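You operate a simulated robot arm through the tools that you are given. There is no shell and no other tool. Be economical: measure what you need, move in short steps, check, and stop when the job is done.

You run a simulated robot arm. Do the job below in one go: nothing can be reset, and whatever is moved stays where it is left.

Task
Take the carbon shaft out of the air clamp and lay it on the air bench.
Fine: then shut the red valve and bleed the line.
Where things are to end (x, y in the base frame): short carbon shaft with grey grip within 0.06 m of [0.11, -0.53].

The check looks at the end state, three seconds after you hand in, the way a careful person would. Anything else that was tipped, shoved, dropped, spilled or broken makes it a failure.

Robot
A 6-joint arm with a fingered hand, fixed in place. Base frame: the origin is at the foot of the arm, x ahead of it, y to its left, z up; the work surface is at about z = 0.9. Lengths are in m, angles in degrees, forces in N, time in s.
With the tool pointing down near the work surface it reaches from about 0.34 to 0.74 m from the base axis. Its first joint turns from -115.0 to 115.0 degrees. Payload 4 kg.
The tool frame sits at the grasp point between the pads (the TCP): z along the fingers, y along the line on which they close. The tips reach 0.026 m beyond it. The gripper opens to 0.132 m. The gripper's body begins 0.073 m behind the TCP. The gripper is a hand of 4 fingers: y runs from the thumb to the fingers, the wrist lies at [0, 0, -0.239] in the tool frame, and closing takes about 1.5 s.
Orientation is that of the tool frame in the base frame, as a unit quaternion [w, x, y, z]. With the fingers straight down and closing along the base's y, the tool's x points along the base's -x, its y along +y and its z along -z.

Tools
- The arm moves only by the tool play_rows. Its argument "increments" is a list of rows, each a list of 7 numbers: the closure, from 0 (fully open) to 1 (shut), then the shift along the tool's x, y, z in m, then the turn, a rotation vector about the tool's x, y, z in degrees. In form: [[claw, x, y, z, ax, ay, az], ...]. A call has 1 to 10 rows; each row shifts and turns the commanded pose from where the row before left it, along the tool's axes as they then stand. Each row takes 0.2 s and may step no farther than 0.05 m and 8.6 degrees from the row before; otherwise, or with a gripper value out of range, the whole call is refused. Where a pose cannot be reached the arm comes as near as it can. A force on the tool above 50 N (or 10 N above the force at the start of the call, whichever is more), or a blocked arm, ends the call early, and 0.2 s more pass. The fingers move at their own pace (about 0.153 m/s each) and stop on an object; they squeeze with about 25 N. The grip force told is the motor's: it shows also when the fingers shut on nothing. Time passes only in rows, and 0.2 s behind the last, so rows that do not move let the fingers close. It gives the time, the measured TCP pose, the force on the tool (base axes), the opening and the grip force at its end, in the units of the frame above (readings bear some noise), with the torque about the TCP (base axes, N m) and any sound that the robot's microphone picked up, and new pictures: "views" is both (left out), scene, wrist or none.
- Cameras (640 x 400 px; columns grow to the right, rows downward): "scene" is fixed at [0.0494, -0.6476, 1.6601]; the picture's right is [0.52, -0.85, 0.00], its down [-0.77, -0.48, -0.42] and it looks along [0.36, 0.22, -0.91] (base axes); focal length 256 px, centre (320, 200). "wrist" rides on the gripper at [0.068, 0.002, -0.097] in the tool frame; the picture's right is [-0.02, 1.00, 0.00], its down [-0.82, -0.02, -0.58] and it looks along [-0.58, -0.01, 0.82] (tool axes); focal length 270 px, centre (320, 200). There is no depth. A picture from a camera that has moved, and an enlarged one, comes with that camera's place and axes in the base frame and with its lens.
- raise_lower(by): slides the trunk up (or, below 0, down) by that many m; the arm rides with it, the base frame stays. It gives what a move gives, with no picture.
- set_grasp(shape): the hand has 4 fingers and takes this shape, open, in about a second: jaw (thumb against the fingers, like two jaws); tri (thumb and two fingers); tip (a fingertip pinch); poke (one finger out to press); point (the index stretched); flat (the hand flat); cup (the hand cupped); fist (a fist). The gripper value then closes the fingers along that shape, each until it touches; the sizes above hold for jaw. It gives what a move gives, with no picture.
- enlarge(camera, box): a new picture of the part [left, top, right, bottom] of that camera's present view, enlarged. No time passes.
- finish_job(): hands the job in; it is judged then, once.

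Work in short steps. Places have to be worked out from the pictures, the camera data and where the tool is seen: move nearer, look again, correct. Check each grasp and each placing, and mend what went wrong. You have 120 turns and 200 pictures in all, those below and enlarged ones among them. Open the gripper and draw the arm clear of the work before you hand the job in, unless the task says otherwise; then end with one line.

The tools are called after ">>>" as a command line: name --pt "numbers of a row" for each row, then --argument value for the rest, lists and objects as JSON in quotes. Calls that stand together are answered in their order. play_rows: Moves the arm, as the interface text tells. Its arguments: {"type":"object","properties":{"increments":{"type":"array"},"views":{"type":"string","enum":["both","scene","wrist","none"]}},"required":["increments"]} The other tools are called the same way: raise_lower (by) slides the trunk up or down; set_grasp (shape) gives the hand a shape; enlarge (camera, box) takes an enlarged picture of a part of a camera's view; finish_job () hands the job in.

At the start:

```text
time: 0.0
tool_pos: [0.422, -0.2336, 1.222]
tool_rot: [0.0, 0.0, 1.0, 0.0]
ft_force: [-0.2, 0.3, -0.6]
torque: [0.03, 0.02, 0.0]
grip_width: 0.132
grasp_force: 0.1
shape: jaw
trunk travel left (down, up): [-0.925, 0.065]
```

scene: 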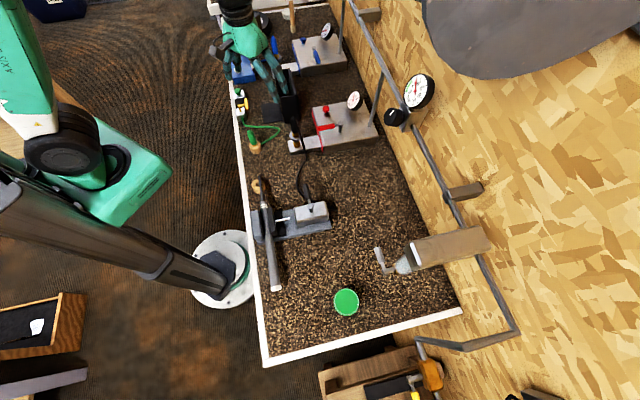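
wrist: 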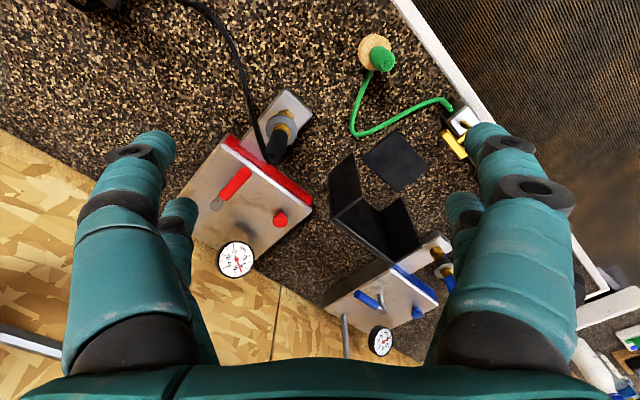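

I start by looking closer at the clamp area with the shaft and at the red valve block.

>>> enlarge --camera "scene" --box '[220, 160, 380, 320]'

>>> enlarge --camera "scene" --box '[220, 0, 440, 160]'

>>> enlarge --camera "wrist" --box '[170, 70, 350, 290]'

```text
2.50 times, centred on (300, 240) of scene
camera zoom: at [0.0494, -0.6476, 1.6601], right [0.52, -0.85, 0.0], down [-0.77, -0.48, -0.42], along [0.36, 0.22, -0.91], focal length 640 px, centre (370, 100)
```

zoom: 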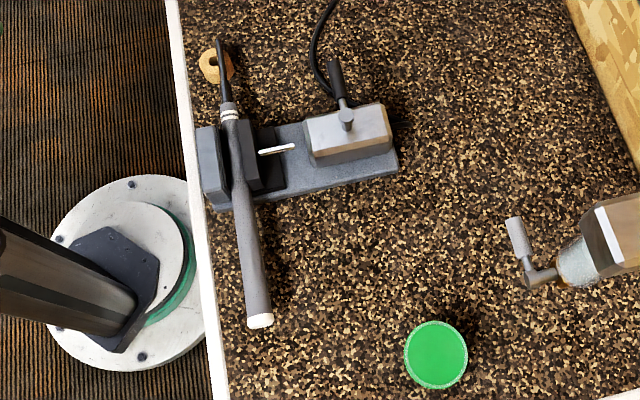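

```text
2.50 times, centred on (330, 80) of scene
camera zoom: at [0.0494, -0.6476, 1.6601], right [0.52, -0.85, 0.0], down [-0.77, -0.48, -0.42], along [0.36, 0.22, -0.91], focal length 640 px, centre (295, 500)
```

zoom: 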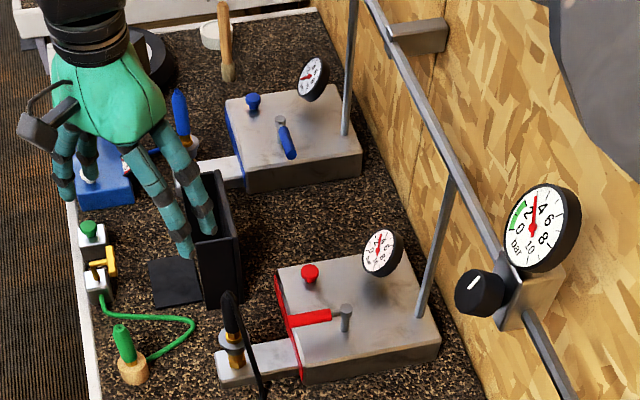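

```text
1.82 times, centred on (260, 180) of wrist
camera zoom: at [0.3538, -0.2321, 1.3179], right [0.02, 1.0, 0.0], down [0.82, -0.02, 0.58], along [0.58, -0.01, -0.82], focal length 491 px, centre (429, 236)
```

zoom: 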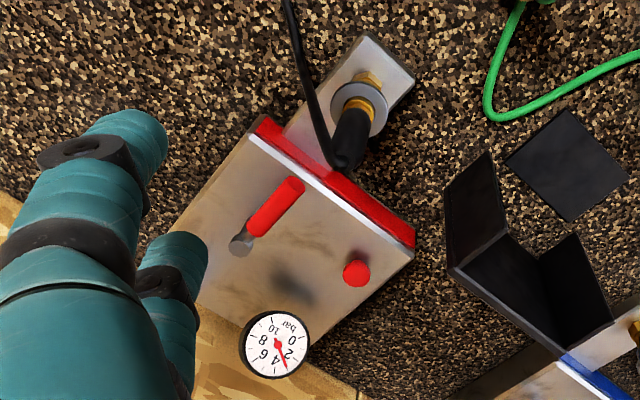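

The black hose runs from the red block's coupling to the clamp cylinder, which has its own lever. I move the hand high towards the clamp's near side to view it with the wrist camera.

>>> play_rows --pt "0 0.036 -0.034 0 0 0 0" --pt "0 0.036 -0.034 0 0 0 0" --pt "0 0.036 -0.034 0 0 0 0" --pt "0 0.036 -0.034 0 0 0 0" --pt "0 0.036 -0.034 0 0 0 0" --pt "0 0.036 -0.034 0 0 0 0" --pt "0 0.036 -0.034 0 0 0 0" --pt "0 0.036 -0.034 0 0 0 0" --pt "0 0.036 -0.034 0 0 0 0" --pt "0 0.036 -0.034 0 0 0 0" --views "none"

>>> play_rows --pt "0 0 0 0 0 0 -8.5" --pt "0 0 0 0 0 0 -8.5" --pt "0 0 0 0 0 0 -8.5" --pt "0 0 0 0 0 0 -8.5" --pt "0 0 0 0 0 0 -8.5" --pt "0 0 0 0 0 0 0"

```text
time: 2.2
tool_pos: [0.1111, -0.5723, 1.2162]
tool_rot: [-0.01, 0.014, 1.0, 0.0]
ft_force: [0.2, 0.4, 0.3]
torque: [0.05, -0.01, 0.01]
grip_width: 0.1322
grasp_force: 0.0
shape: jaw
out of reach, approached as far as the arm can: row 9, 10
trunk travel left (down, up): [-0.925, 0.065]
```

```text
time: 3.6
tool_pos: [0.1884, -0.5468, 1.2098]
tool_rot: [-0.034, -0.076, 0.996, -0.005]
ft_force: [-0.6, 0.0, 0.0]
torque: [0.03, 0.03, -0.01]
grip_width: 0.1319
grasp_force: 0.0
shape: jaw
out of reach, approached as far as the arm can: row 1, 2, 3, 4, 5
trunk travel left (down, up): [-0.925, 0.065]
camera wrist: at [0.1266, -0.5532, 1.3109], right [-0.13, 0.99, -0.01], down [0.85, 0.11, 0.52], along [0.52, 0.06, -0.85], focal length 270 px, centre (320, 200)
```

scene: 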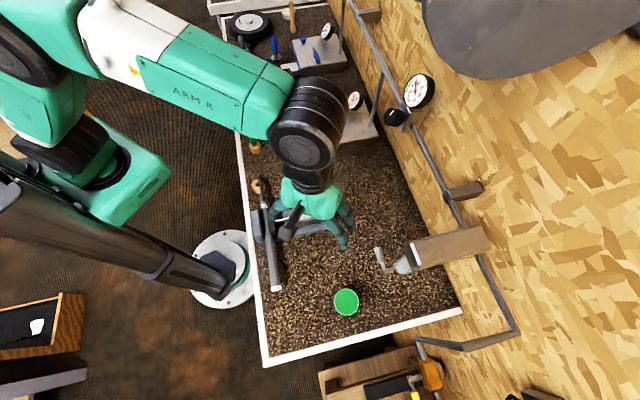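
wrist: 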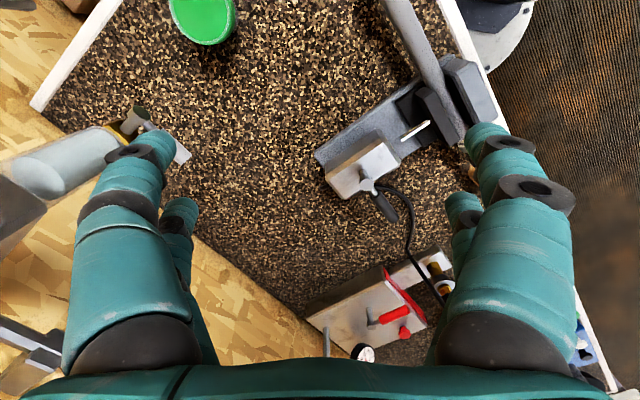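

The wrist runs into its limit in that direction, so I turn the other way (the hand's y along the opposite sense), which lies nearer the arm's natural pose.

>>> play_rows --pt "0 0 0 0 0 0 8.5" --pt "0 0 0 0 0 0 8.5" --pt "0 0 0 0 0 0 8.5" --pt "0 0 0 0 0 0 8.5" --pt "0 0 0 0 0 0 8.5" --pt "0 0 0 0 0 0 8.5" --pt "0 0 0 0 0 0 8.5" --pt "0 0 0 0 0 0 8.5" --pt "0 0 0 0 0 0 8.5" --pt "0 0 0 0 0 0 8.5" --views "both"

```text
time: 5.8
tool_pos: [0.1869, -0.5447, 1.2099]
tool_rot: [-0.021, 0.619, 0.785, -0.027]
ft_force: [0.1, 0.0, 0.2]
torque: [0.02, -0.02, -0.01]
grip_width: 0.1319
grasp_force: 0.1
shape: jaw
trunk travel left (down, up): [-0.925, 0.065]
camera wrist: at [0.1799, -0.4767, 1.3059], right [0.98, 0.21, -0.07], down [0.21, -0.79, 0.58], along [0.07, -0.58, -0.81], focal length 270 px, centre (320, 200)
```

scene: 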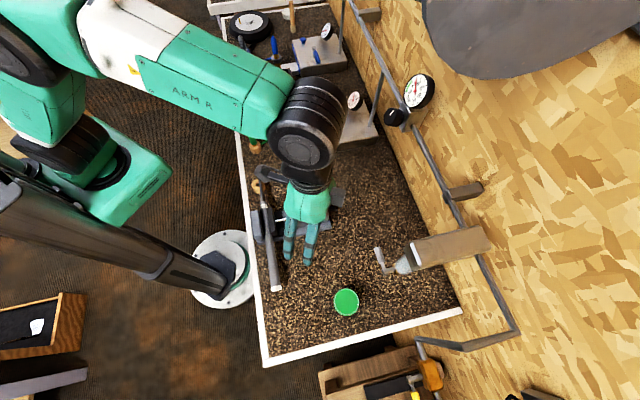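
wrist: 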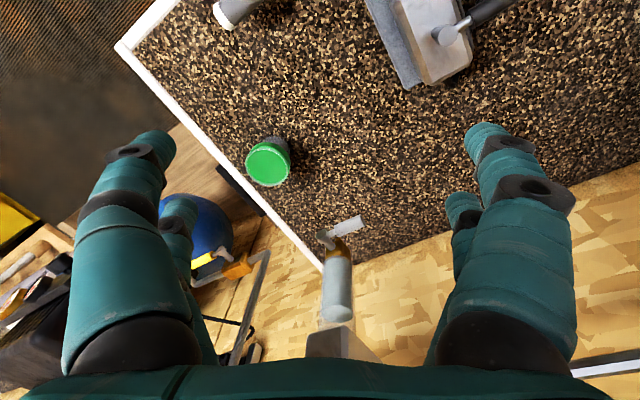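

The commanded pose restarts from the measured one. I level the tool and move to the other side of the clamp to view it from (0.39, -0.26).

>>> play_rows --pt "0 0.03 0.032 0 -3.9 0 0" --pt "0 0.03 0.032 0 0 0 0" --pt "0 0.03 0.032 0 0 0 0" --pt "0 0.03 0.032 0 0 0 0" --pt "0 0.03 0.032 0 0 0 0" --pt "0 0.03 0.032 0 0 0 0" --pt "0 0.03 0.032 0 0 0 0" --pt "0 0.03 0.032 0 0 0 0" --views "none"

>>> play_rows --pt "0 0 0 0 0 0 8.5" --pt "0 0 0 0 0 0 8.5" --pt "0 0 0 0 0 0 8.5" --pt "0 0 0 0 0 0 8.5" --pt "0 0 0 0 0 0 8.5" --pt "0 0 0 0 0 0 8.5" --pt "0 0 0 0 0 0 8.5"

```text
time: 7.6
tool_pos: [0.3814, -0.2512, 1.2075]
tool_rot: [-0.001, 0.618, 0.786, 0.0]
ft_force: [0.4, 0.5, 0.9]
torque: [-0.03, 0.0, -0.01]
grip_width: 0.1318
grasp_force: 0.0
shape: jaw
trunk travel left (down, up): [-0.925, 0.065]
```

```text
time: 9.2
tool_pos: [0.3812, -0.2521, 1.2064]
tool_rot: [0.0, 0.927, 0.375, -0.001]
ft_force: [1.0, -0.1, -0.2]
torque: [0.0, 0.02, 0.02]
grip_width: 0.132
grasp_force: 0.0
shape: jaw
trunk travel left (down, up): [-0.925, 0.065]
camera wrist: at [0.4313, -0.206, 1.3029], right [0.68, -0.74, 0.0], down [-0.6, -0.55, 0.58], along [-0.43, -0.39, -0.82], focal length 270 px, centre (320, 200)
```

scene: 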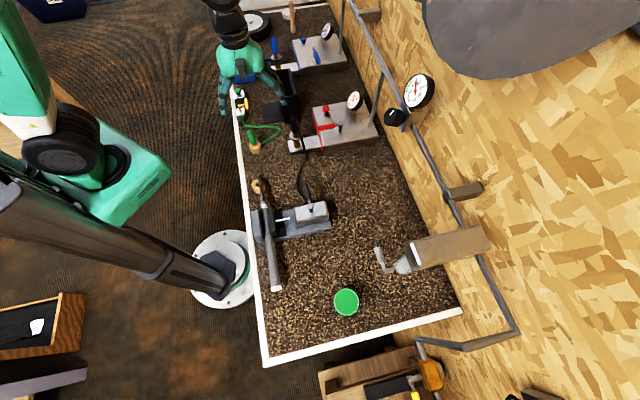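
wrist: 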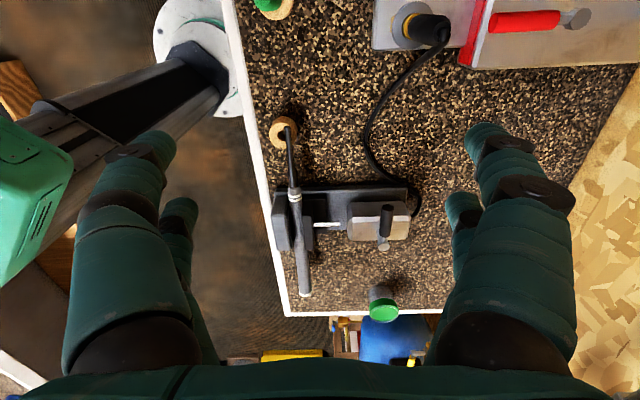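

Good view from above and aligned with the shaft. I enlarge the clamp and shaft.

>>> enlarge --camera "wrist" --box '[230, 100, 450, 320]'

>>> enlarge --camera "scene" --box '[240, 170, 340, 240]'

```text
1.82 times, centred on (340, 210) of wrist
camera zoom: at [0.4313, -0.206, 1.3029], right [0.68, -0.74, 0.0], down [-0.6, -0.55, 0.58], along [-0.43, -0.39, -0.82], focal length 491 px, centre (284, 182)
```

zoom: 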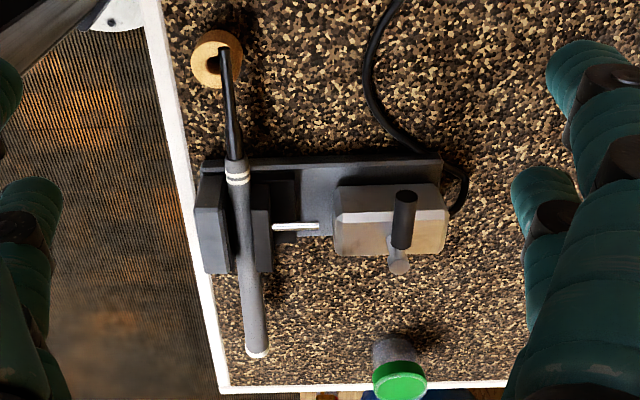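

```text
5.71 times, centred on (290, 205) of scene
camera zoom: at [0.0494, -0.6476, 1.6601], right [0.52, -0.85, 0.0], down [-0.77, -0.48, -0.42], along [0.36, 0.22, -0.91], focal length 1463 px, centre (491, 171)
```

zoom: 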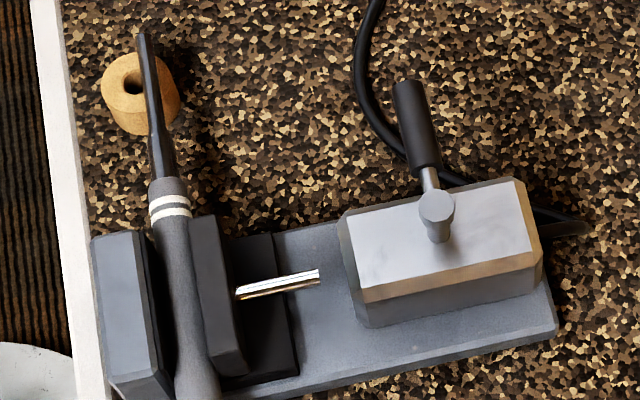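

Shaft: butt ≈ (0.053,-0.509,0.945), tip ≈ (0.304,-0.260,0.942), horizontal and parallel to the bench edge. The clamp lever's pivot is at ≈ (0.278,-0.478,1.005) and its handle end at ≈ (0.328,-0.424). I go closer to the lever to look for markings.

>>> play_rows --pt "0 -0.03 0.024 0.02 0 0 0" --pt "0 -0.03 0.024 0.02 0 0 0" --pt "0 -0.03 0.024 0.02 0 0 0" --pt "0 -0.03 0.024 0.02 0 0 0" --pt "0 0 0 0 0 0 0" --views "wrist"

>>> enlarge --camera "scene" --box '[280, 70, 440, 170]'

```text
time: 10.4
tool_pos: [0.3635, -0.4003, 1.1263]
tool_rot: [0.001, 0.927, 0.376, 0.0]
ft_force: [0.1, 1.1, 0.2]
torque: [-0.02, -0.03, 0.0]
grip_width: 0.1321
grasp_force: 0.0
shape: jaw
trunk travel left (down, up): [-0.925, 0.065]
camera wrist: at [0.4133, -0.3541, 1.2231], right [0.68, -0.73, 0.0], down [-0.6, -0.55, 0.58], along [-0.43, -0.39, -0.82], focal length 270 px, centre (320, 200)
```

wrist: 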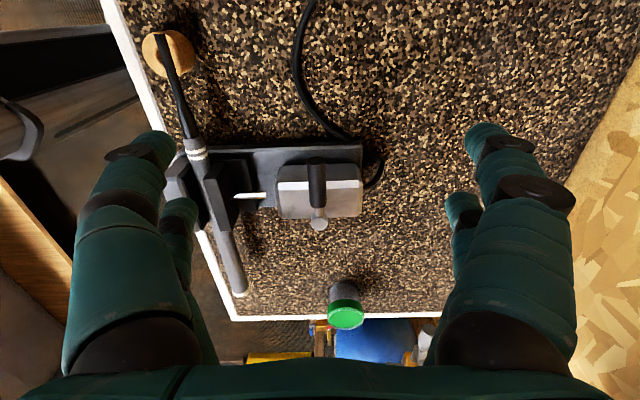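

```text
4.00 times, centred on (360, 120) of scene
camera zoom: at [0.0494, -0.6476, 1.6601], right [0.52, -0.85, 0.0], down [-0.77, -0.48, -0.42], along [0.36, 0.22, -0.91], focal length 1024 px, centre (160, 520)
```

zoom: 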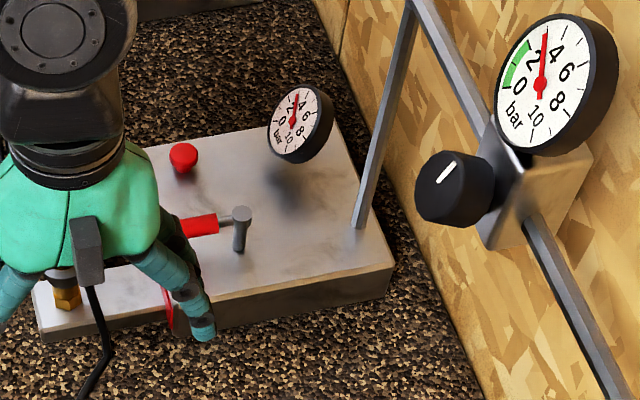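

The red line gauge and the main gauge both read about 3 bar. I enlarge the clamp lever for any mark of its direction.

>>> enlarge --camera "wrist" --box '[230, 130, 400, 240]'

>>> enlarge --camera "scene" --box '[285, 30, 345, 75]'

```text
3.64 times, centred on (315, 185) of wrist
camera zoom: at [0.4133, -0.3541, 1.2231], right [0.68, -0.73, 0.0], down [-0.6, -0.55, 0.58], along [-0.43, -0.39, -0.82], focal length 983 px, centre (338, 254)
```

zoom: 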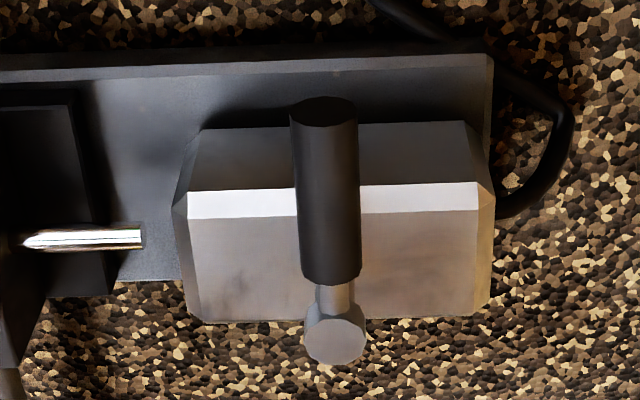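

```text
8.89 times, centred on (315, 52) of scene
camera zoom: at [0.0494, -0.6476, 1.6601], right [0.52, -0.85, 0.0], down [-0.77, -0.48, -0.42], along [0.36, 0.22, -0.91], focal length 2276 px, centre (364, 1511)
```

zoom: 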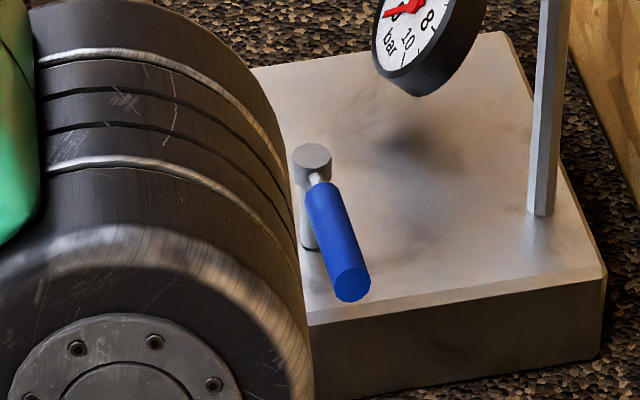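

Blue shows the shut position (handle across the line, gauge 0). For the clamp's lever I close the fingers and descend beside the handle on its jaw side, to push it gently.

>>> play_rows --pt "1 -0.02 -0.015 0.0 0 0 0" --pt "1 -0.02 -0.015 0.0 0 0 0" --pt "1 -0.02 -0.015 0.02 0 0 0" --pt "1 0 0 0.03 0 0 0" --pt "1 0 0 0 0 0 0" --pt "1 0 0 0 0 0 0" --pt "1 0 0 0 0 0 0"

```text
time: 12.0
tool_pos: [0.2862, -0.413, 1.0763]
tool_rot: [0.0, 0.926, 0.376, -0.001]
ft_force: [0.1, 0.0, 0.4]
torque: [0.0, -0.02, -0.02]
grip_width: 0.0002
grasp_force: 24.8
shape: jaw
trunk travel left (down, up): [-0.925, 0.065]
camera wrist: at [0.3359, -0.3672, 1.1734], right [0.68, -0.73, 0.0], down [-0.6, -0.55, 0.58], along [-0.43, -0.39, -0.82], focal length 270 px, centre (320, 200)
```

scene: 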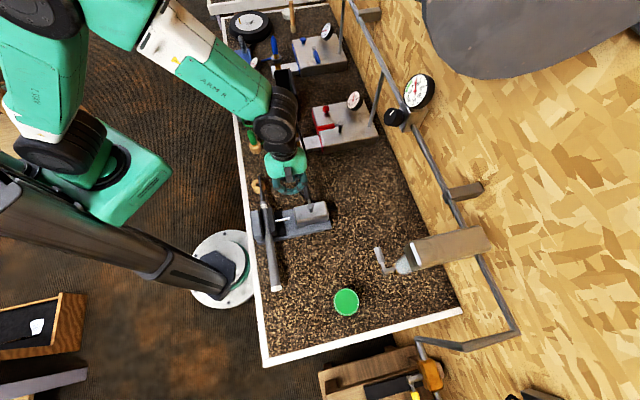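
wrist: 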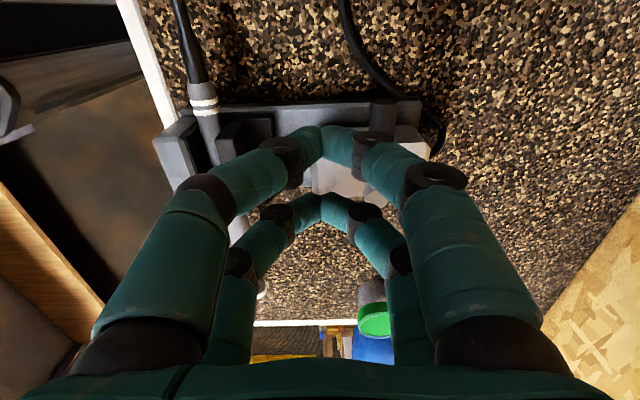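

Fingers in jaw close as two pairs at about ±0.018 along x. I shift +x so only the rear pair meets the handle near its end, and lower with force checks.

>>> play_rows --pt "1 0.03 0 0 0 0 0" --pt "1 0 0 0.02 0 0 0" --pt "1 0 0 0.02 0 0 0" --pt "1 0 0 0.018 0 0 0"

>>> enlarge --camera "wrist" --box '[220, 60, 480, 230]'

>>> enlarge --camera "scene" --box '[250, 140, 350, 240]'

```text
time: 13.0
tool_pos: [0.3071, -0.3929, 1.0208]
tool_rot: [-0.001, 0.926, 0.377, 0.0]
ft_force: [0.8, -0.2, -0.3]
torque: [-0.01, -0.01, -0.01]
grip_width: 0.0
grasp_force: 25.2
shape: jaw
trunk travel left (down, up): [-0.925, 0.065]
camera wrist: at [0.3566, -0.3465, 1.1174], right [0.68, -0.73, 0.0], down [-0.6, -0.55, 0.58], along [-0.43, -0.39, -0.82], focal length 270 px, centre (320, 200)
```

scene: 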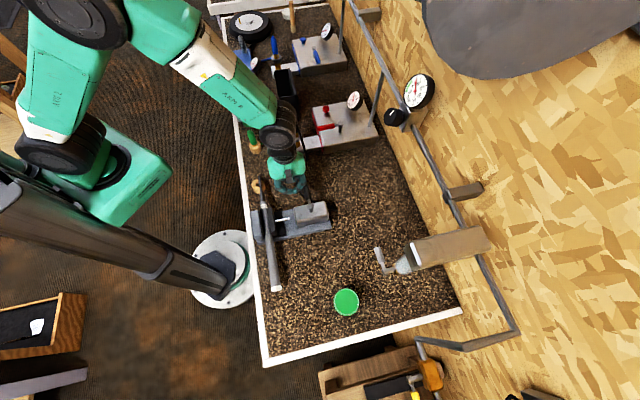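
wrist: 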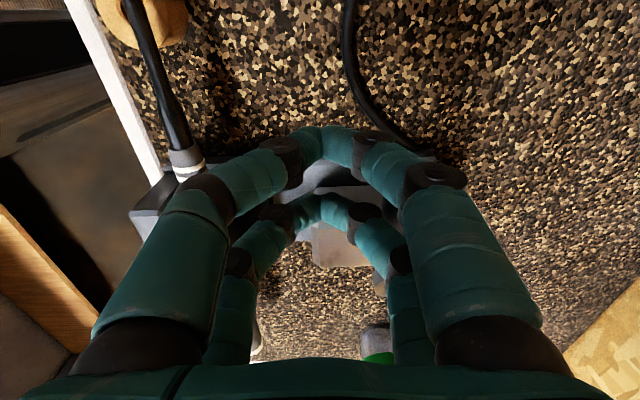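

```text
2.35 times, centred on (350, 145) of wrist
camera zoom: at [0.3566, -0.3465, 1.1174], right [0.68, -0.73, 0.0], down [-0.6, -0.55, 0.58], along [-0.43, -0.39, -0.82], focal length 636 px, centre (249, 329)
```

zoom: 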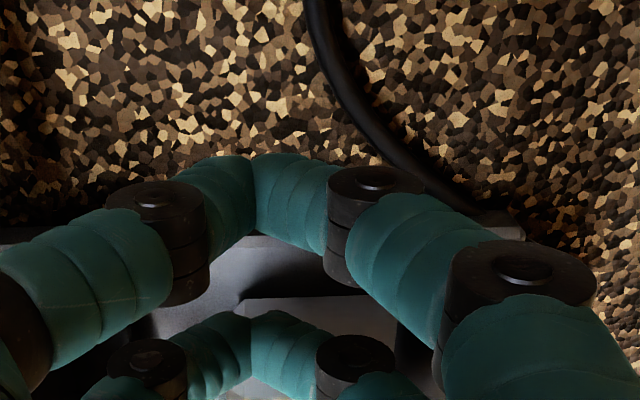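

```text
4.00 times, centred on (300, 190) of scene
camera zoom: at [0.0494, -0.6476, 1.6601], right [0.52, -0.85, 0.0], down [-0.77, -0.48, -0.42], along [0.36, 0.22, -0.91], focal length 1024 px, centre (400, 240)
```

zoom: 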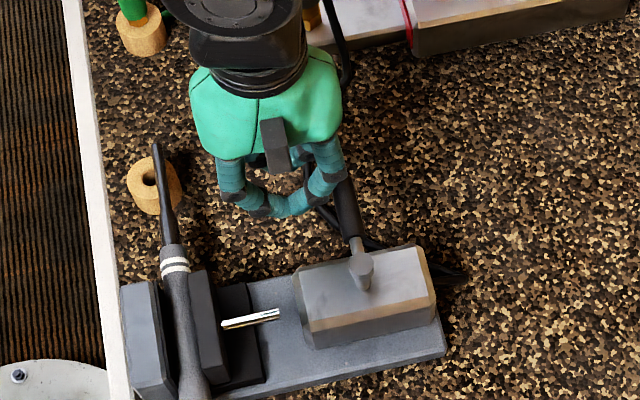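

The closed fingers bow outward, so sideways pushing would be messy. Instead I straddle the handle between the fingers and swing it: raise, open, move above the handle.

>>> play_rows --pt "1 0 0 -0.03 0 0 0" --pt "0.4 0 0 -0.03 0 0 0" --pt "0.4 -0.033 0.039 0 0 0 0" --pt "0.4 0 0 0 0 0 0" --pt "0.4 0 0 0 0 0 0" --views "both"

>>> enlarge --camera "scene" --box '[250, 140, 350, 240]'

```text
refused: row 3 steps farther than a row can; nothing moved
```

```text
4.00 times, centred on (300, 190) of scene
camera zoom: at [0.0494, -0.6476, 1.6601], right [0.52, -0.85, 0.0], down [-0.77, -0.48, -0.42], along [0.36, 0.22, -0.91], focal length 1024 px, centre (400, 240)
```

zoom: 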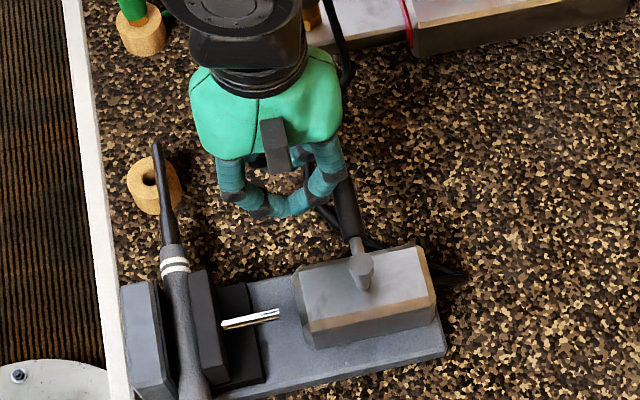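

One row was too long; I split it.

>>> play_rows --pt "1 0 0 -0.03 0 0 0" --pt "0.4 0 0 -0.03 0 0 0" --pt "0.4 -0.016 0.02 0 0 0 0" --pt "0.4 -0.017 0.019 0 0 0 0" --pt "0.4 0 0 0 0 0 0" --views "wrist"

>>> enlarge --camera "wrist" --box '[220, 90, 420, 230]'

```text
time: 14.2
tool_pos: [0.3133, -0.4471, 1.0801]
tool_rot: [-0.001, 0.927, 0.376, -0.001]
ft_force: [0.5, 0.3, 1.0]
torque: [0.0, 0.0, 0.0]
grip_width: 0.0788
grasp_force: 0.1
shape: jaw
trunk travel left (down, up): [-0.925, 0.065]
camera wrist: at [0.3628, -0.3996, 1.177], right [0.68, -0.73, 0.0], down [-0.6, -0.55, 0.58], along [-0.43, -0.39, -0.82], focal length 270 px, centre (320, 200)
```

wrist: 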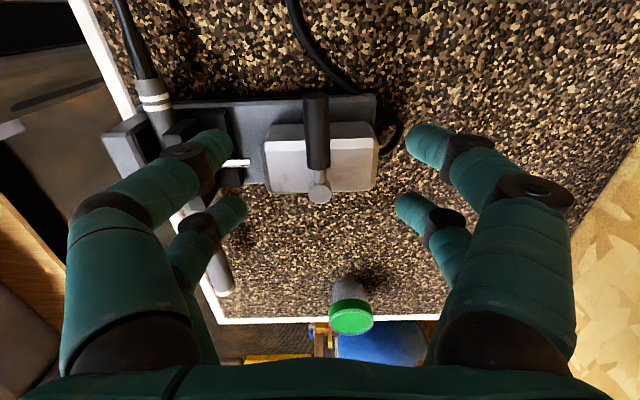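

```text
2.86 times, centred on (320, 160) of wrist
camera zoom: at [0.3628, -0.3996, 1.177], right [0.68, -0.73, 0.0], down [-0.6, -0.55, 0.58], along [-0.43, -0.39, -0.82], focal length 772 px, centre (320, 314)
```

zoom: 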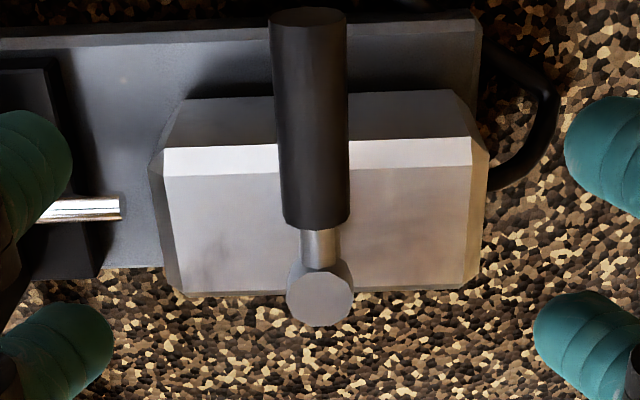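

The handle sits centred between the fingers. I lower around it and close loosely.

>>> play_rows --pt "0.4 0 -0.004 0.02 0 0 0" --pt "0.4 0 0 0.02 0 0 0" --pt "0.4 0 0 0.02 0 0 0" --pt "0.8 0 0 0 0 0 0" --pt "0.8 0 0 0 0 0 0" --views "wrist"

>>> enlarge --camera "wrist" --box '[220, 90, 420, 230]'

>>> enlarge --camera "scene" --box '[250, 140, 350, 240]'

```text
time: 15.4
tool_pos: [0.3089, -0.4416, 1.0199]
tool_rot: [-0.001, 0.926, 0.377, -0.001]
ft_force: [-0.2, -0.5, -0.2]
torque: [0.0, 0.0, -0.01]
grip_width: 0.0267
grasp_force: 0.1
shape: jaw
trunk travel left (down, up): [-0.925, 0.065]
camera wrist: at [0.3589, -0.3951, 1.117], right [0.68, -0.73, 0.0], down [-0.6, -0.55, 0.58], along [-0.43, -0.39, -0.82], focal length 270 px, centre (320, 200)
```

wrist: 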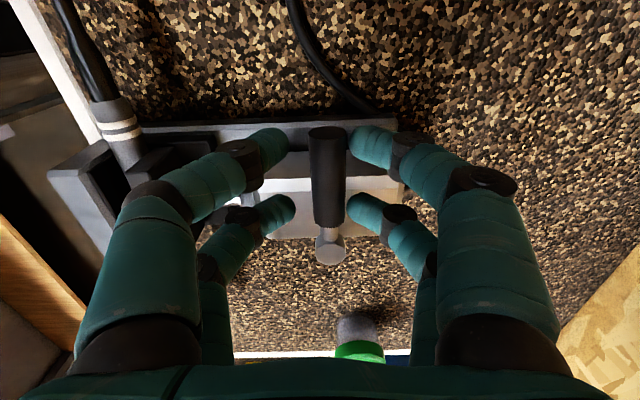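

```text
2.86 times, centred on (320, 160) of wrist
camera zoom: at [0.3589, -0.3951, 1.117], right [0.68, -0.73, 0.0], down [-0.6, -0.55, 0.58], along [-0.43, -0.39, -0.82], focal length 772 px, centre (320, 314)
```

zoom: 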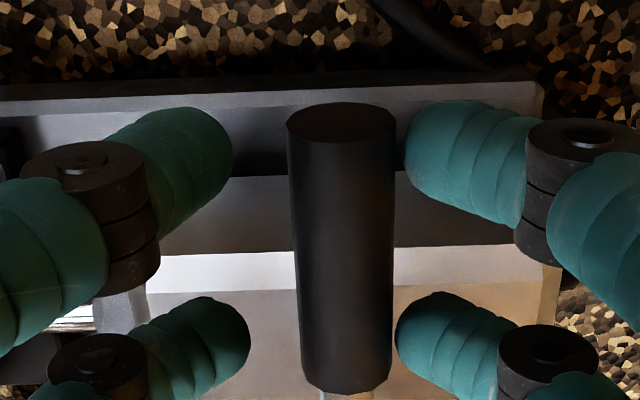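

```text
4.00 times, centred on (300, 190) of scene
camera zoom: at [0.0494, -0.6476, 1.6601], right [0.52, -0.85, 0.0], down [-0.77, -0.48, -0.42], along [0.36, 0.22, -0.91], focal length 1024 px, centre (400, 240)
```

zoom: 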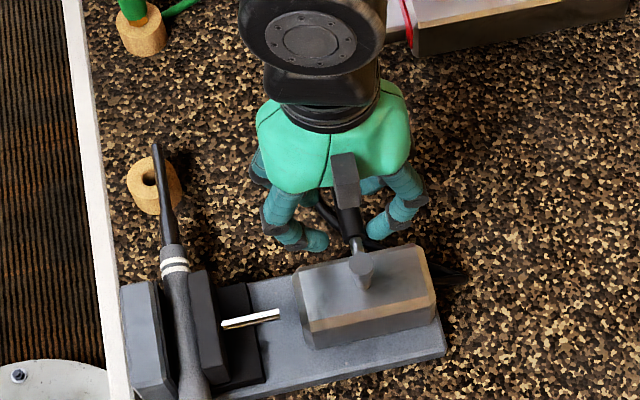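

The handle is caged with no contact. I swing gently towards the jaw side (−y) about the pivot ~0.05 behind the TCP, and watch the forces.

>>> play_rows --pt "0.8 -0.0005 -0.007 0 0 0 -8" --pt "0.8 -0.0005 -0.007 0 0 0 -8" --pt "0.8 -0.0005 -0.007 0 0 0 -8" --views "wrist"

>>> enlarge --camera "scene" --box '[250, 140, 350, 240]'

```text
time: 16.2
tool_pos: [0.2931, -0.4365, 1.02]
tool_rot: [0.005, 0.828, 0.561, 0.001]
ft_force: [5.5, -27.6, 5.1]
torque: [-0.56, -0.34, -0.91]
grip_width: 0.036
grasp_force: 0.0
shape: jaw
trunk travel left (down, up): [-0.925, 0.065]
camera wrist: at [0.3192, -0.3719, 1.1167], right [0.92, -0.4, 0.01], down [-0.32, -0.75, 0.58], along [-0.23, -0.54, -0.81], focal length 270 px, centre (320, 200)
```

wrist: 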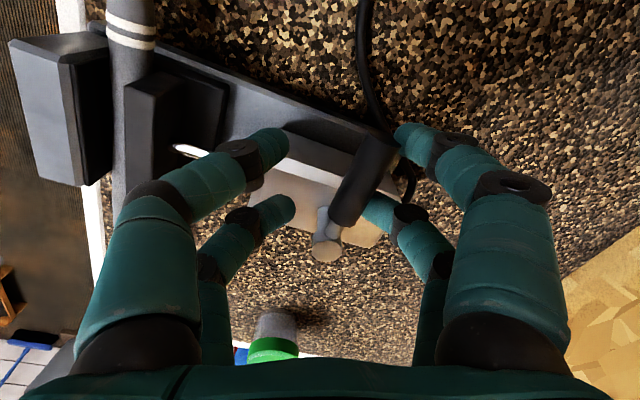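

```text
4.00 times, centred on (300, 190) of scene
camera zoom: at [0.0494, -0.6476, 1.6601], right [0.52, -0.85, 0.0], down [-0.77, -0.48, -0.42], along [0.36, 0.22, -0.91], focal length 1024 px, centre (400, 240)
```

zoom: 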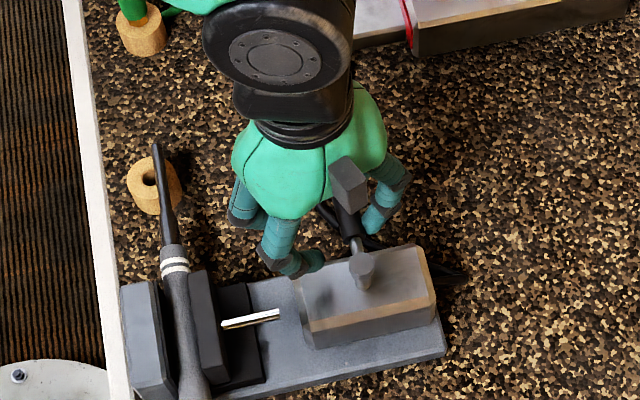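

The handle did not budge (28 N), so that side is a stop. I go back and swing the other way.

>>> play_rows --pt "0.8 0.0005 0.007 0 0 0 8" --pt "0.8 0.0005 0.007 0 0 0 8" --pt "0.8 0.0005 0.007 0 0 0 8" --pt "0.8 0.0 0.007 0 0 0 8" --pt "0.8 0.0 0.007 0 0 0 8" --pt "0.8 0.0 0.007 0 0 0 8" --views "wrist"

>>> enlarge --camera "scene" --box '[250, 140, 350, 240]'

```text
time: 17.6
tool_pos: [0.3246, -0.4533, 1.0189]
tool_rot: [0.0, 0.985, 0.175, 0.0]
ft_force: [0.0, 0.2, -0.4]
torque: [0.02, 0.03, 0.02]
grip_width: 0.0267
grasp_force: 0.0
shape: jaw
trunk travel left (down, up): [-0.925, 0.065]
camera wrist: at [0.389, -0.4317, 1.1156], right [0.32, -0.95, 0.0], down [-0.77, -0.26, 0.58], along [-0.55, -0.18, -0.82], focal length 270 px, centre (320, 200)
```

wrist: 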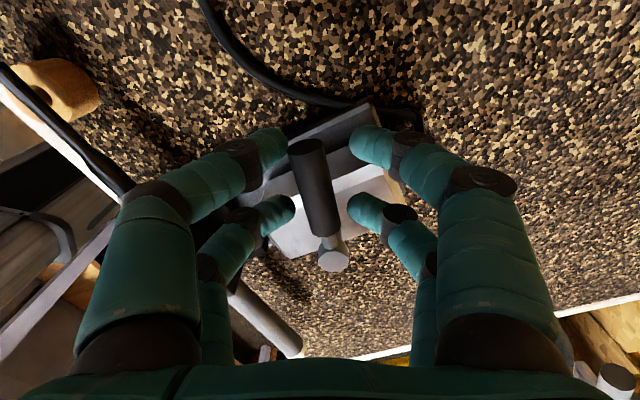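

```text
4.00 times, centred on (300, 190) of scene
camera zoom: at [0.0494, -0.6476, 1.6601], right [0.52, -0.85, 0.0], down [-0.77, -0.48, -0.42], along [0.36, 0.22, -0.91], focal length 1024 px, centre (400, 240)
```

zoom: 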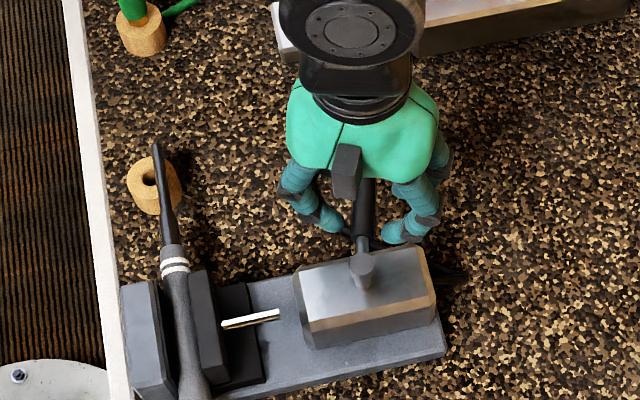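

It moves freely this way (about 15° so far). I continue the swing.

>>> play_rows --pt "0.8 -0.0005 0.007 0 0 0 8" --pt "0.8 -0.0005 0.007 0 0 0 8" --pt "0.8 -0.0005 0.007 0 0 0 8" --pt "0.8 -0.0005 0.007 0 0 0 8" --pt "0.8 -0.0005 0.007 0 0 0 8" --views "wrist"

>>> enlarge --camera "scene" --box '[250, 140, 350, 240]'

```text
time: 18.8
tool_pos: [0.322, -0.4903, 1.0188]
tool_rot: [-0.001, 0.985, -0.174, 0.0]
ft_force: [0.7, 1.3, -1.0]
torque: [-0.01, 0.0, 0.04]
grip_width: 0.0271
grasp_force: 0.0
shape: jaw
trunk travel left (down, up): [-0.925, 0.065]
camera wrist: at [0.3864, -0.5148, 1.1163], right [-0.37, -0.93, 0.0], down [-0.76, 0.3, 0.58], along [-0.54, 0.21, -0.82], focal length 270 px, centre (320, 200)
```

wrist: 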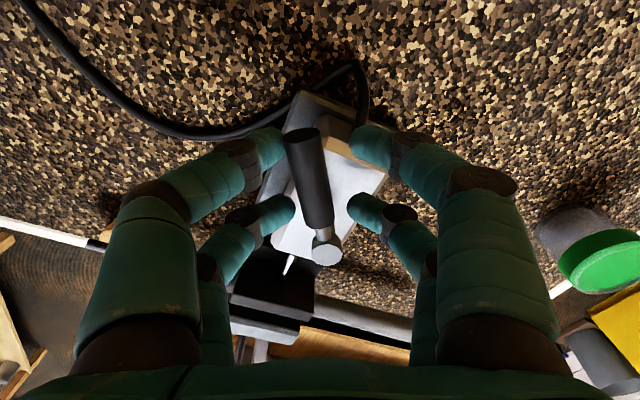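

```text
4.00 times, centred on (300, 190) of scene
camera zoom: at [0.0494, -0.6476, 1.6601], right [0.52, -0.85, 0.0], down [-0.77, -0.48, -0.42], along [0.36, 0.22, -0.91], focal length 1024 px, centre (400, 240)
```

zoom: 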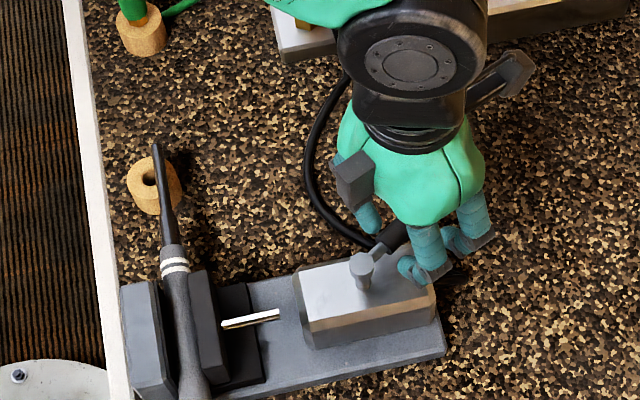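

Handle at about 50°, forces low. I continue to the end of its travel.

>>> play_rows --pt "0.8 -0.0005 0.007 0 0 0 8" --pt "0.8 -0.0005 0.007 0 0 0 8" --pt "0.8 -0.0005 0.007 0 0 0 8" --pt "0.8 -0.0005 0.007 0 0 0 8" --pt "0.8 -0.0005 0.007 0 0 0 8" --views "wrist"

>>> enlarge --camera "scene" --box '[250, 140, 350, 240]'

```text
time: 20.0
tool_pos: [0.2992, -0.5142, 1.0194]
tool_rot: [0.001, 0.866, -0.5, -0.001]
ft_force: [2.3, 4.4, -2.9]
torque: [0.07, -0.08, 0.18]
grip_width: 0.0254
grasp_force: 7.8
shape: jaw
trunk travel left (down, up): [-0.925, 0.065]
camera wrist: at [0.3323, -0.5747, 1.1155], right [-0.88, -0.48, 0.0], down [-0.39, 0.72, 0.58], along [-0.28, 0.51, -0.81], focal length 270 px, centre (320, 200)
```

wrist: 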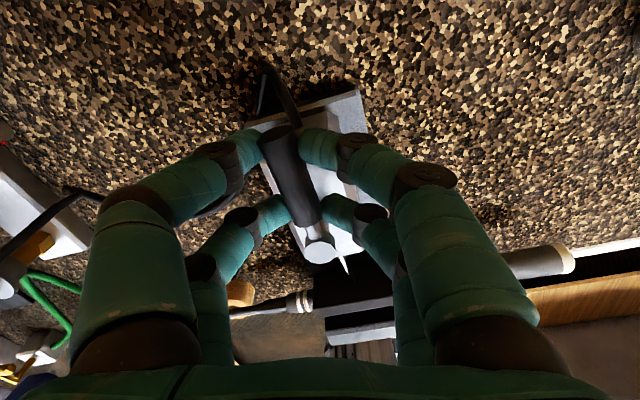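

```text
4.00 times, centred on (300, 190) of scene
camera zoom: at [0.0494, -0.6476, 1.6601], right [0.52, -0.85, 0.0], down [-0.77, -0.48, -0.42], along [0.36, 0.22, -0.91], focal length 1024 px, centre (400, 240)
```

zoom: 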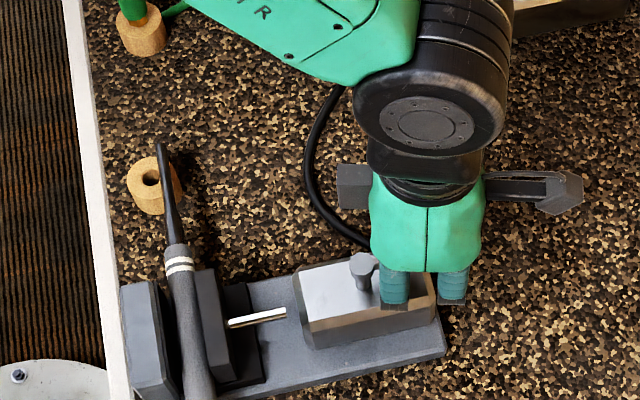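

The rod and jaw have begun to shift to the open side. I finish the last few degrees and wait a moment.

>>> play_rows --pt "0.8 -0.0005 0.007 0 0 0 8" --pt "0.8 0 0.003 0 0 0 4" --pt "0.8 0 0 0 0 0 0" --pt "0.8 0 0 0 0 0 0" --views "wrist"

>>> enlarge --camera "scene" --box '[250, 140, 350, 240]'

```text
time: 21.0
tool_pos: [0.2957, -0.5155, 1.0193]
tool_rot: [-0.001, 0.811, -0.585, -0.005]
ft_force: [18.5, 32.3, -16.9]
torque: [0.4, -0.25, 1.53]
grip_width: 0.0297
grasp_force: 24.9
shape: jaw
trunk travel left (down, up): [-0.925, 0.065]
camera wrist: at [0.3153, -0.5807, 1.1149], right [-0.96, -0.29, 0.0], down [-0.23, 0.78, 0.58], along [-0.17, 0.56, -0.81], focal length 270 px, centre (320, 200)
```

wrist: 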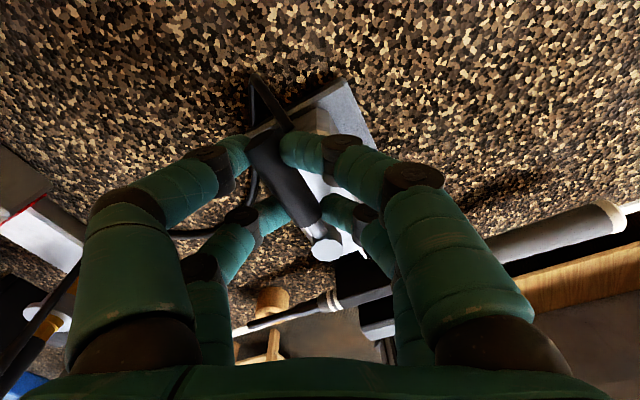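

```text
4.00 times, centred on (300, 190) of scene
camera zoom: at [0.0494, -0.6476, 1.6601], right [0.52, -0.85, 0.0], down [-0.77, -0.48, -0.42], along [0.36, 0.22, -0.91], focal length 1024 px, centre (400, 240)
```

zoom: 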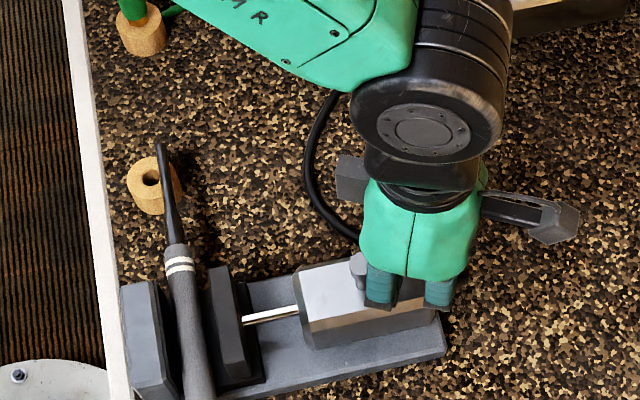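

The lever reached its stop and the jaw has opened, leaving a gap beside the shaft. I relax, open and lift the hand away.

>>> play_rows --pt "0.75 0 -0.005 0 0 0 -6" --pt "0.6 0 0 0 0 0 0" --pt "0.6 0 0 -0.03 0 0 0" --pt "0.5 0 0 -0.04 0 0 0" --pt "0.4 0 0 -0.045 0 0 0" --pt "0.4 0 0 -0.045 0 0 0" --views "wrist"

>>> enlarge --camera "scene" --box '[220, 140, 380, 320]'

```text
time: 22.4
tool_pos: [0.2949, -0.5174, 1.1805]
tool_rot: [0.001, 0.839, -0.544, 0.0]
ft_force: [0.1, 0.0, 0.1]
torque: [0.0, 0.04, -0.02]
grip_width: 0.0787
grasp_force: 0.0
shape: jaw
trunk travel left (down, up): [-0.925, 0.065]
camera wrist: at [0.3216, -0.5808, 1.2763], right [-0.92, -0.39, 0.0], down [-0.31, 0.75, 0.58], along [-0.22, 0.53, -0.82], focal length 270 px, centre (320, 200)
```

wrist: 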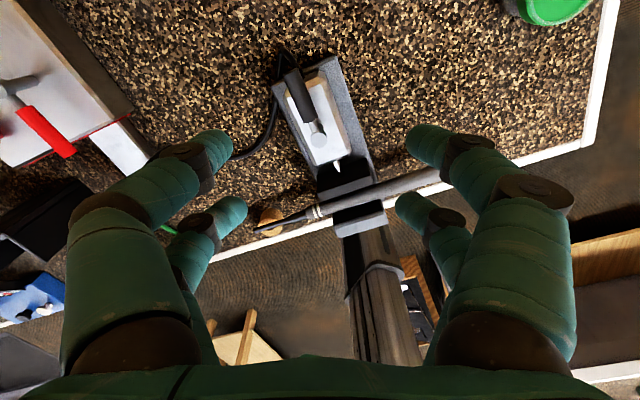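

```text
2.22 times, centred on (300, 230) of scene
camera zoom: at [0.0494, -0.6476, 1.6601], right [0.52, -0.85, 0.0], down [-0.77, -0.48, -0.42], along [0.36, 0.22, -0.91], focal length 569 px, centre (364, 133)
```

zoom: 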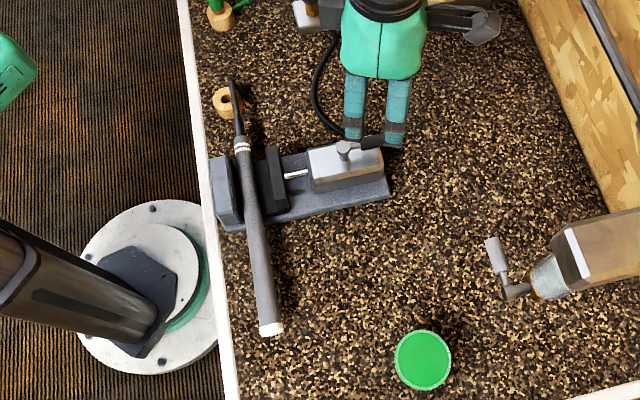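

The shaft is free, still cradled in the open jaws. I turn the hand back to the earlier orientation and go above the shaft.

>>> play_rows --pt "0.4 0 0 0 0 0 -8.5" --pt "0.4 0 0 0 0 0 -8.5" --pt "0.4 0 0 0 0 0 -8.5" --pt "0.4 0 0 0 0 0 -8.5" --pt "0.4 0 0 0 0 0 -8.5" --pt "0.4 0 0 0 0 0 -8.5" --pt "0.4 0 0 0 0 0 -8.5" --pt "0.4 0 0 0 0 0 -8.5" --pt "0.4 0 0 0 0 0 -8.5" --pt "0.4 0 0 0 0 0 -8.5" --views "none"

>>> play_rows --pt "0.4 0 0 0 0 0 -8.5" --pt "0.4 0 0 0 0 0 -8.5" --pt "0.4 0 0 0 0 0 -8.0" --pt "0.4 0 -0.042 0 0 0 0" --pt "0.4 0 -0.042 0 0 0 0" --pt "0.4 0 -0.042 0 0 0 0" --pt "0.4 0 -0.04 0 0 0 0" --pt "0.4 0 0 0 0 0 0" --views "both"

```text
time: 24.6
tool_pos: [0.2967, -0.5192, 1.1797]
tool_rot: [0.0, 0.986, 0.167, -0.001]
ft_force: [0.2, -0.1, 0.4]
torque: [-0.01, -0.01, 0.01]
grip_width: 0.0785
grasp_force: 0.1
shape: jaw
trunk travel left (down, up): [-0.925, 0.065]
```

```text
time: 26.4
tool_pos: [0.1813, -0.402, 1.1792]
tool_rot: [0.0, 0.926, 0.376, 0.0]
ft_force: [0.8, 0.7, -0.5]
torque: [0.01, -0.03, 0.0]
grip_width: 0.0789
grasp_force: 0.1
shape: jaw
trunk travel left (down, up): [-0.925, 0.065]
camera wrist: at [0.2301, -0.3553, 1.2757], right [0.68, -0.73, 0.0], down [-0.6, -0.55, 0.58], along [-0.43, -0.39, -0.82], focal length 270 px, centre (320, 200)
```

scene: 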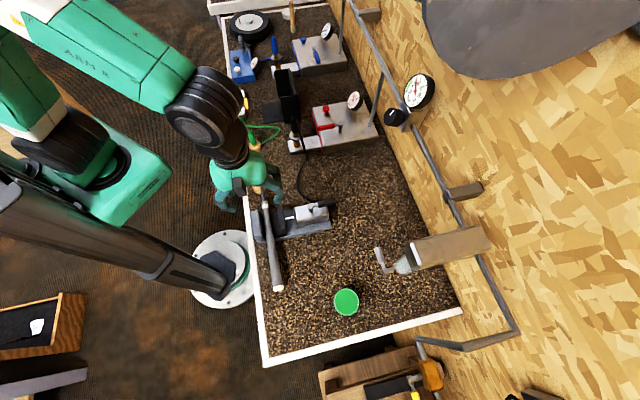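
wrist: 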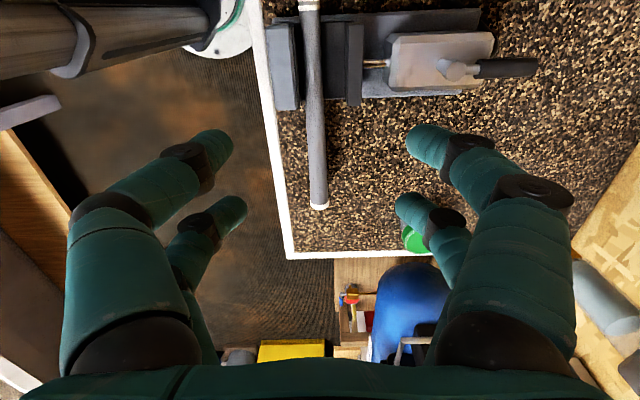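

The shaft lies along the tool's x at n≈0.406; its free grip section beyond the jaws is s≈−0.19…−0.32. I move above s≈−0.23 and descend partway.

>>> play_rows --pt "0.4 -0.04 -0.004 0.0 0 0 0" --pt "0.4 -0.04 -0.004 0.02 0 0 0" --pt "0.4 0 0 0.045 0 0 0" --pt "0.4 0 0 0.045 0 0 0" --pt "0.4 0 0 0.04 0 0 0" --pt "0.4 0 0 0 0 0 0" --views "both"

>>> enlarge --camera "scene" --box '[240, 180, 340, 300]'

```text
time: 27.8
tool_pos: [0.1158, -0.45, 1.0295]
tool_rot: [-0.001, 0.926, 0.377, -0.001]
ft_force: [0.0, 0.4, 0.4]
torque: [-0.01, 0.02, 0.03]
grip_width: 0.0789
grasp_force: 0.1
shape: jaw
trunk travel left (down, up): [-0.925, 0.065]
camera wrist: at [0.1662, -0.403, 1.1255], right [0.68, -0.73, 0.0], down [-0.6, -0.55, 0.58], along [-0.43, -0.39, -0.82], focal length 270 px, centre (320, 200)
```

scene: 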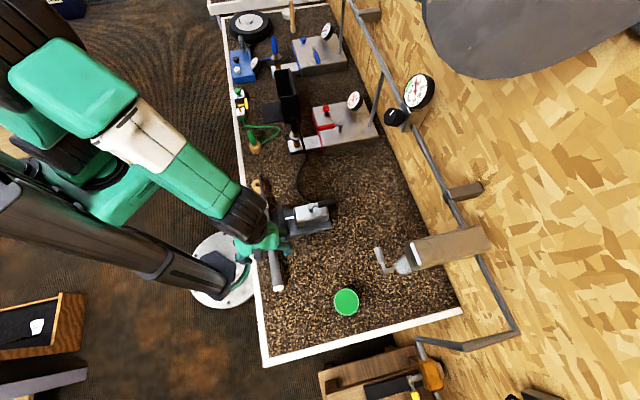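
wrist: 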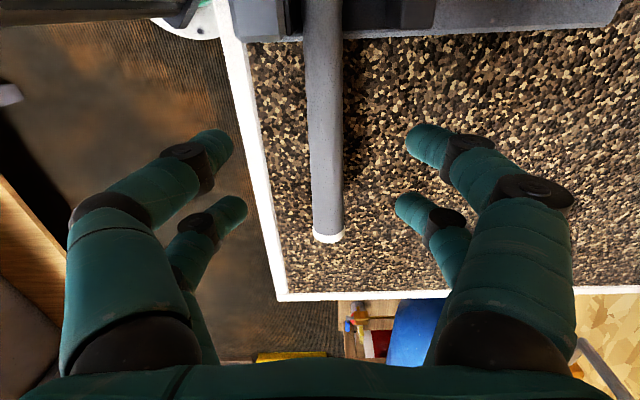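

```text
3.33 times, centred on (290, 240) of scene
camera zoom: at [0.0494, -0.6476, 1.6601], right [0.52, -0.85, 0.0], down [-0.77, -0.48, -0.42], along [0.36, 0.22, -0.91], focal length 853 px, centre (420, 67)
```

zoom: 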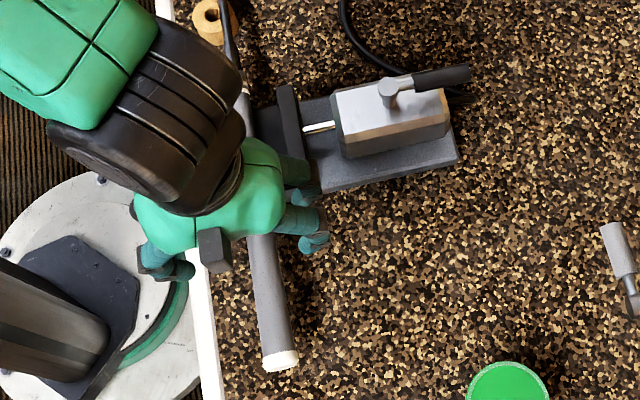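

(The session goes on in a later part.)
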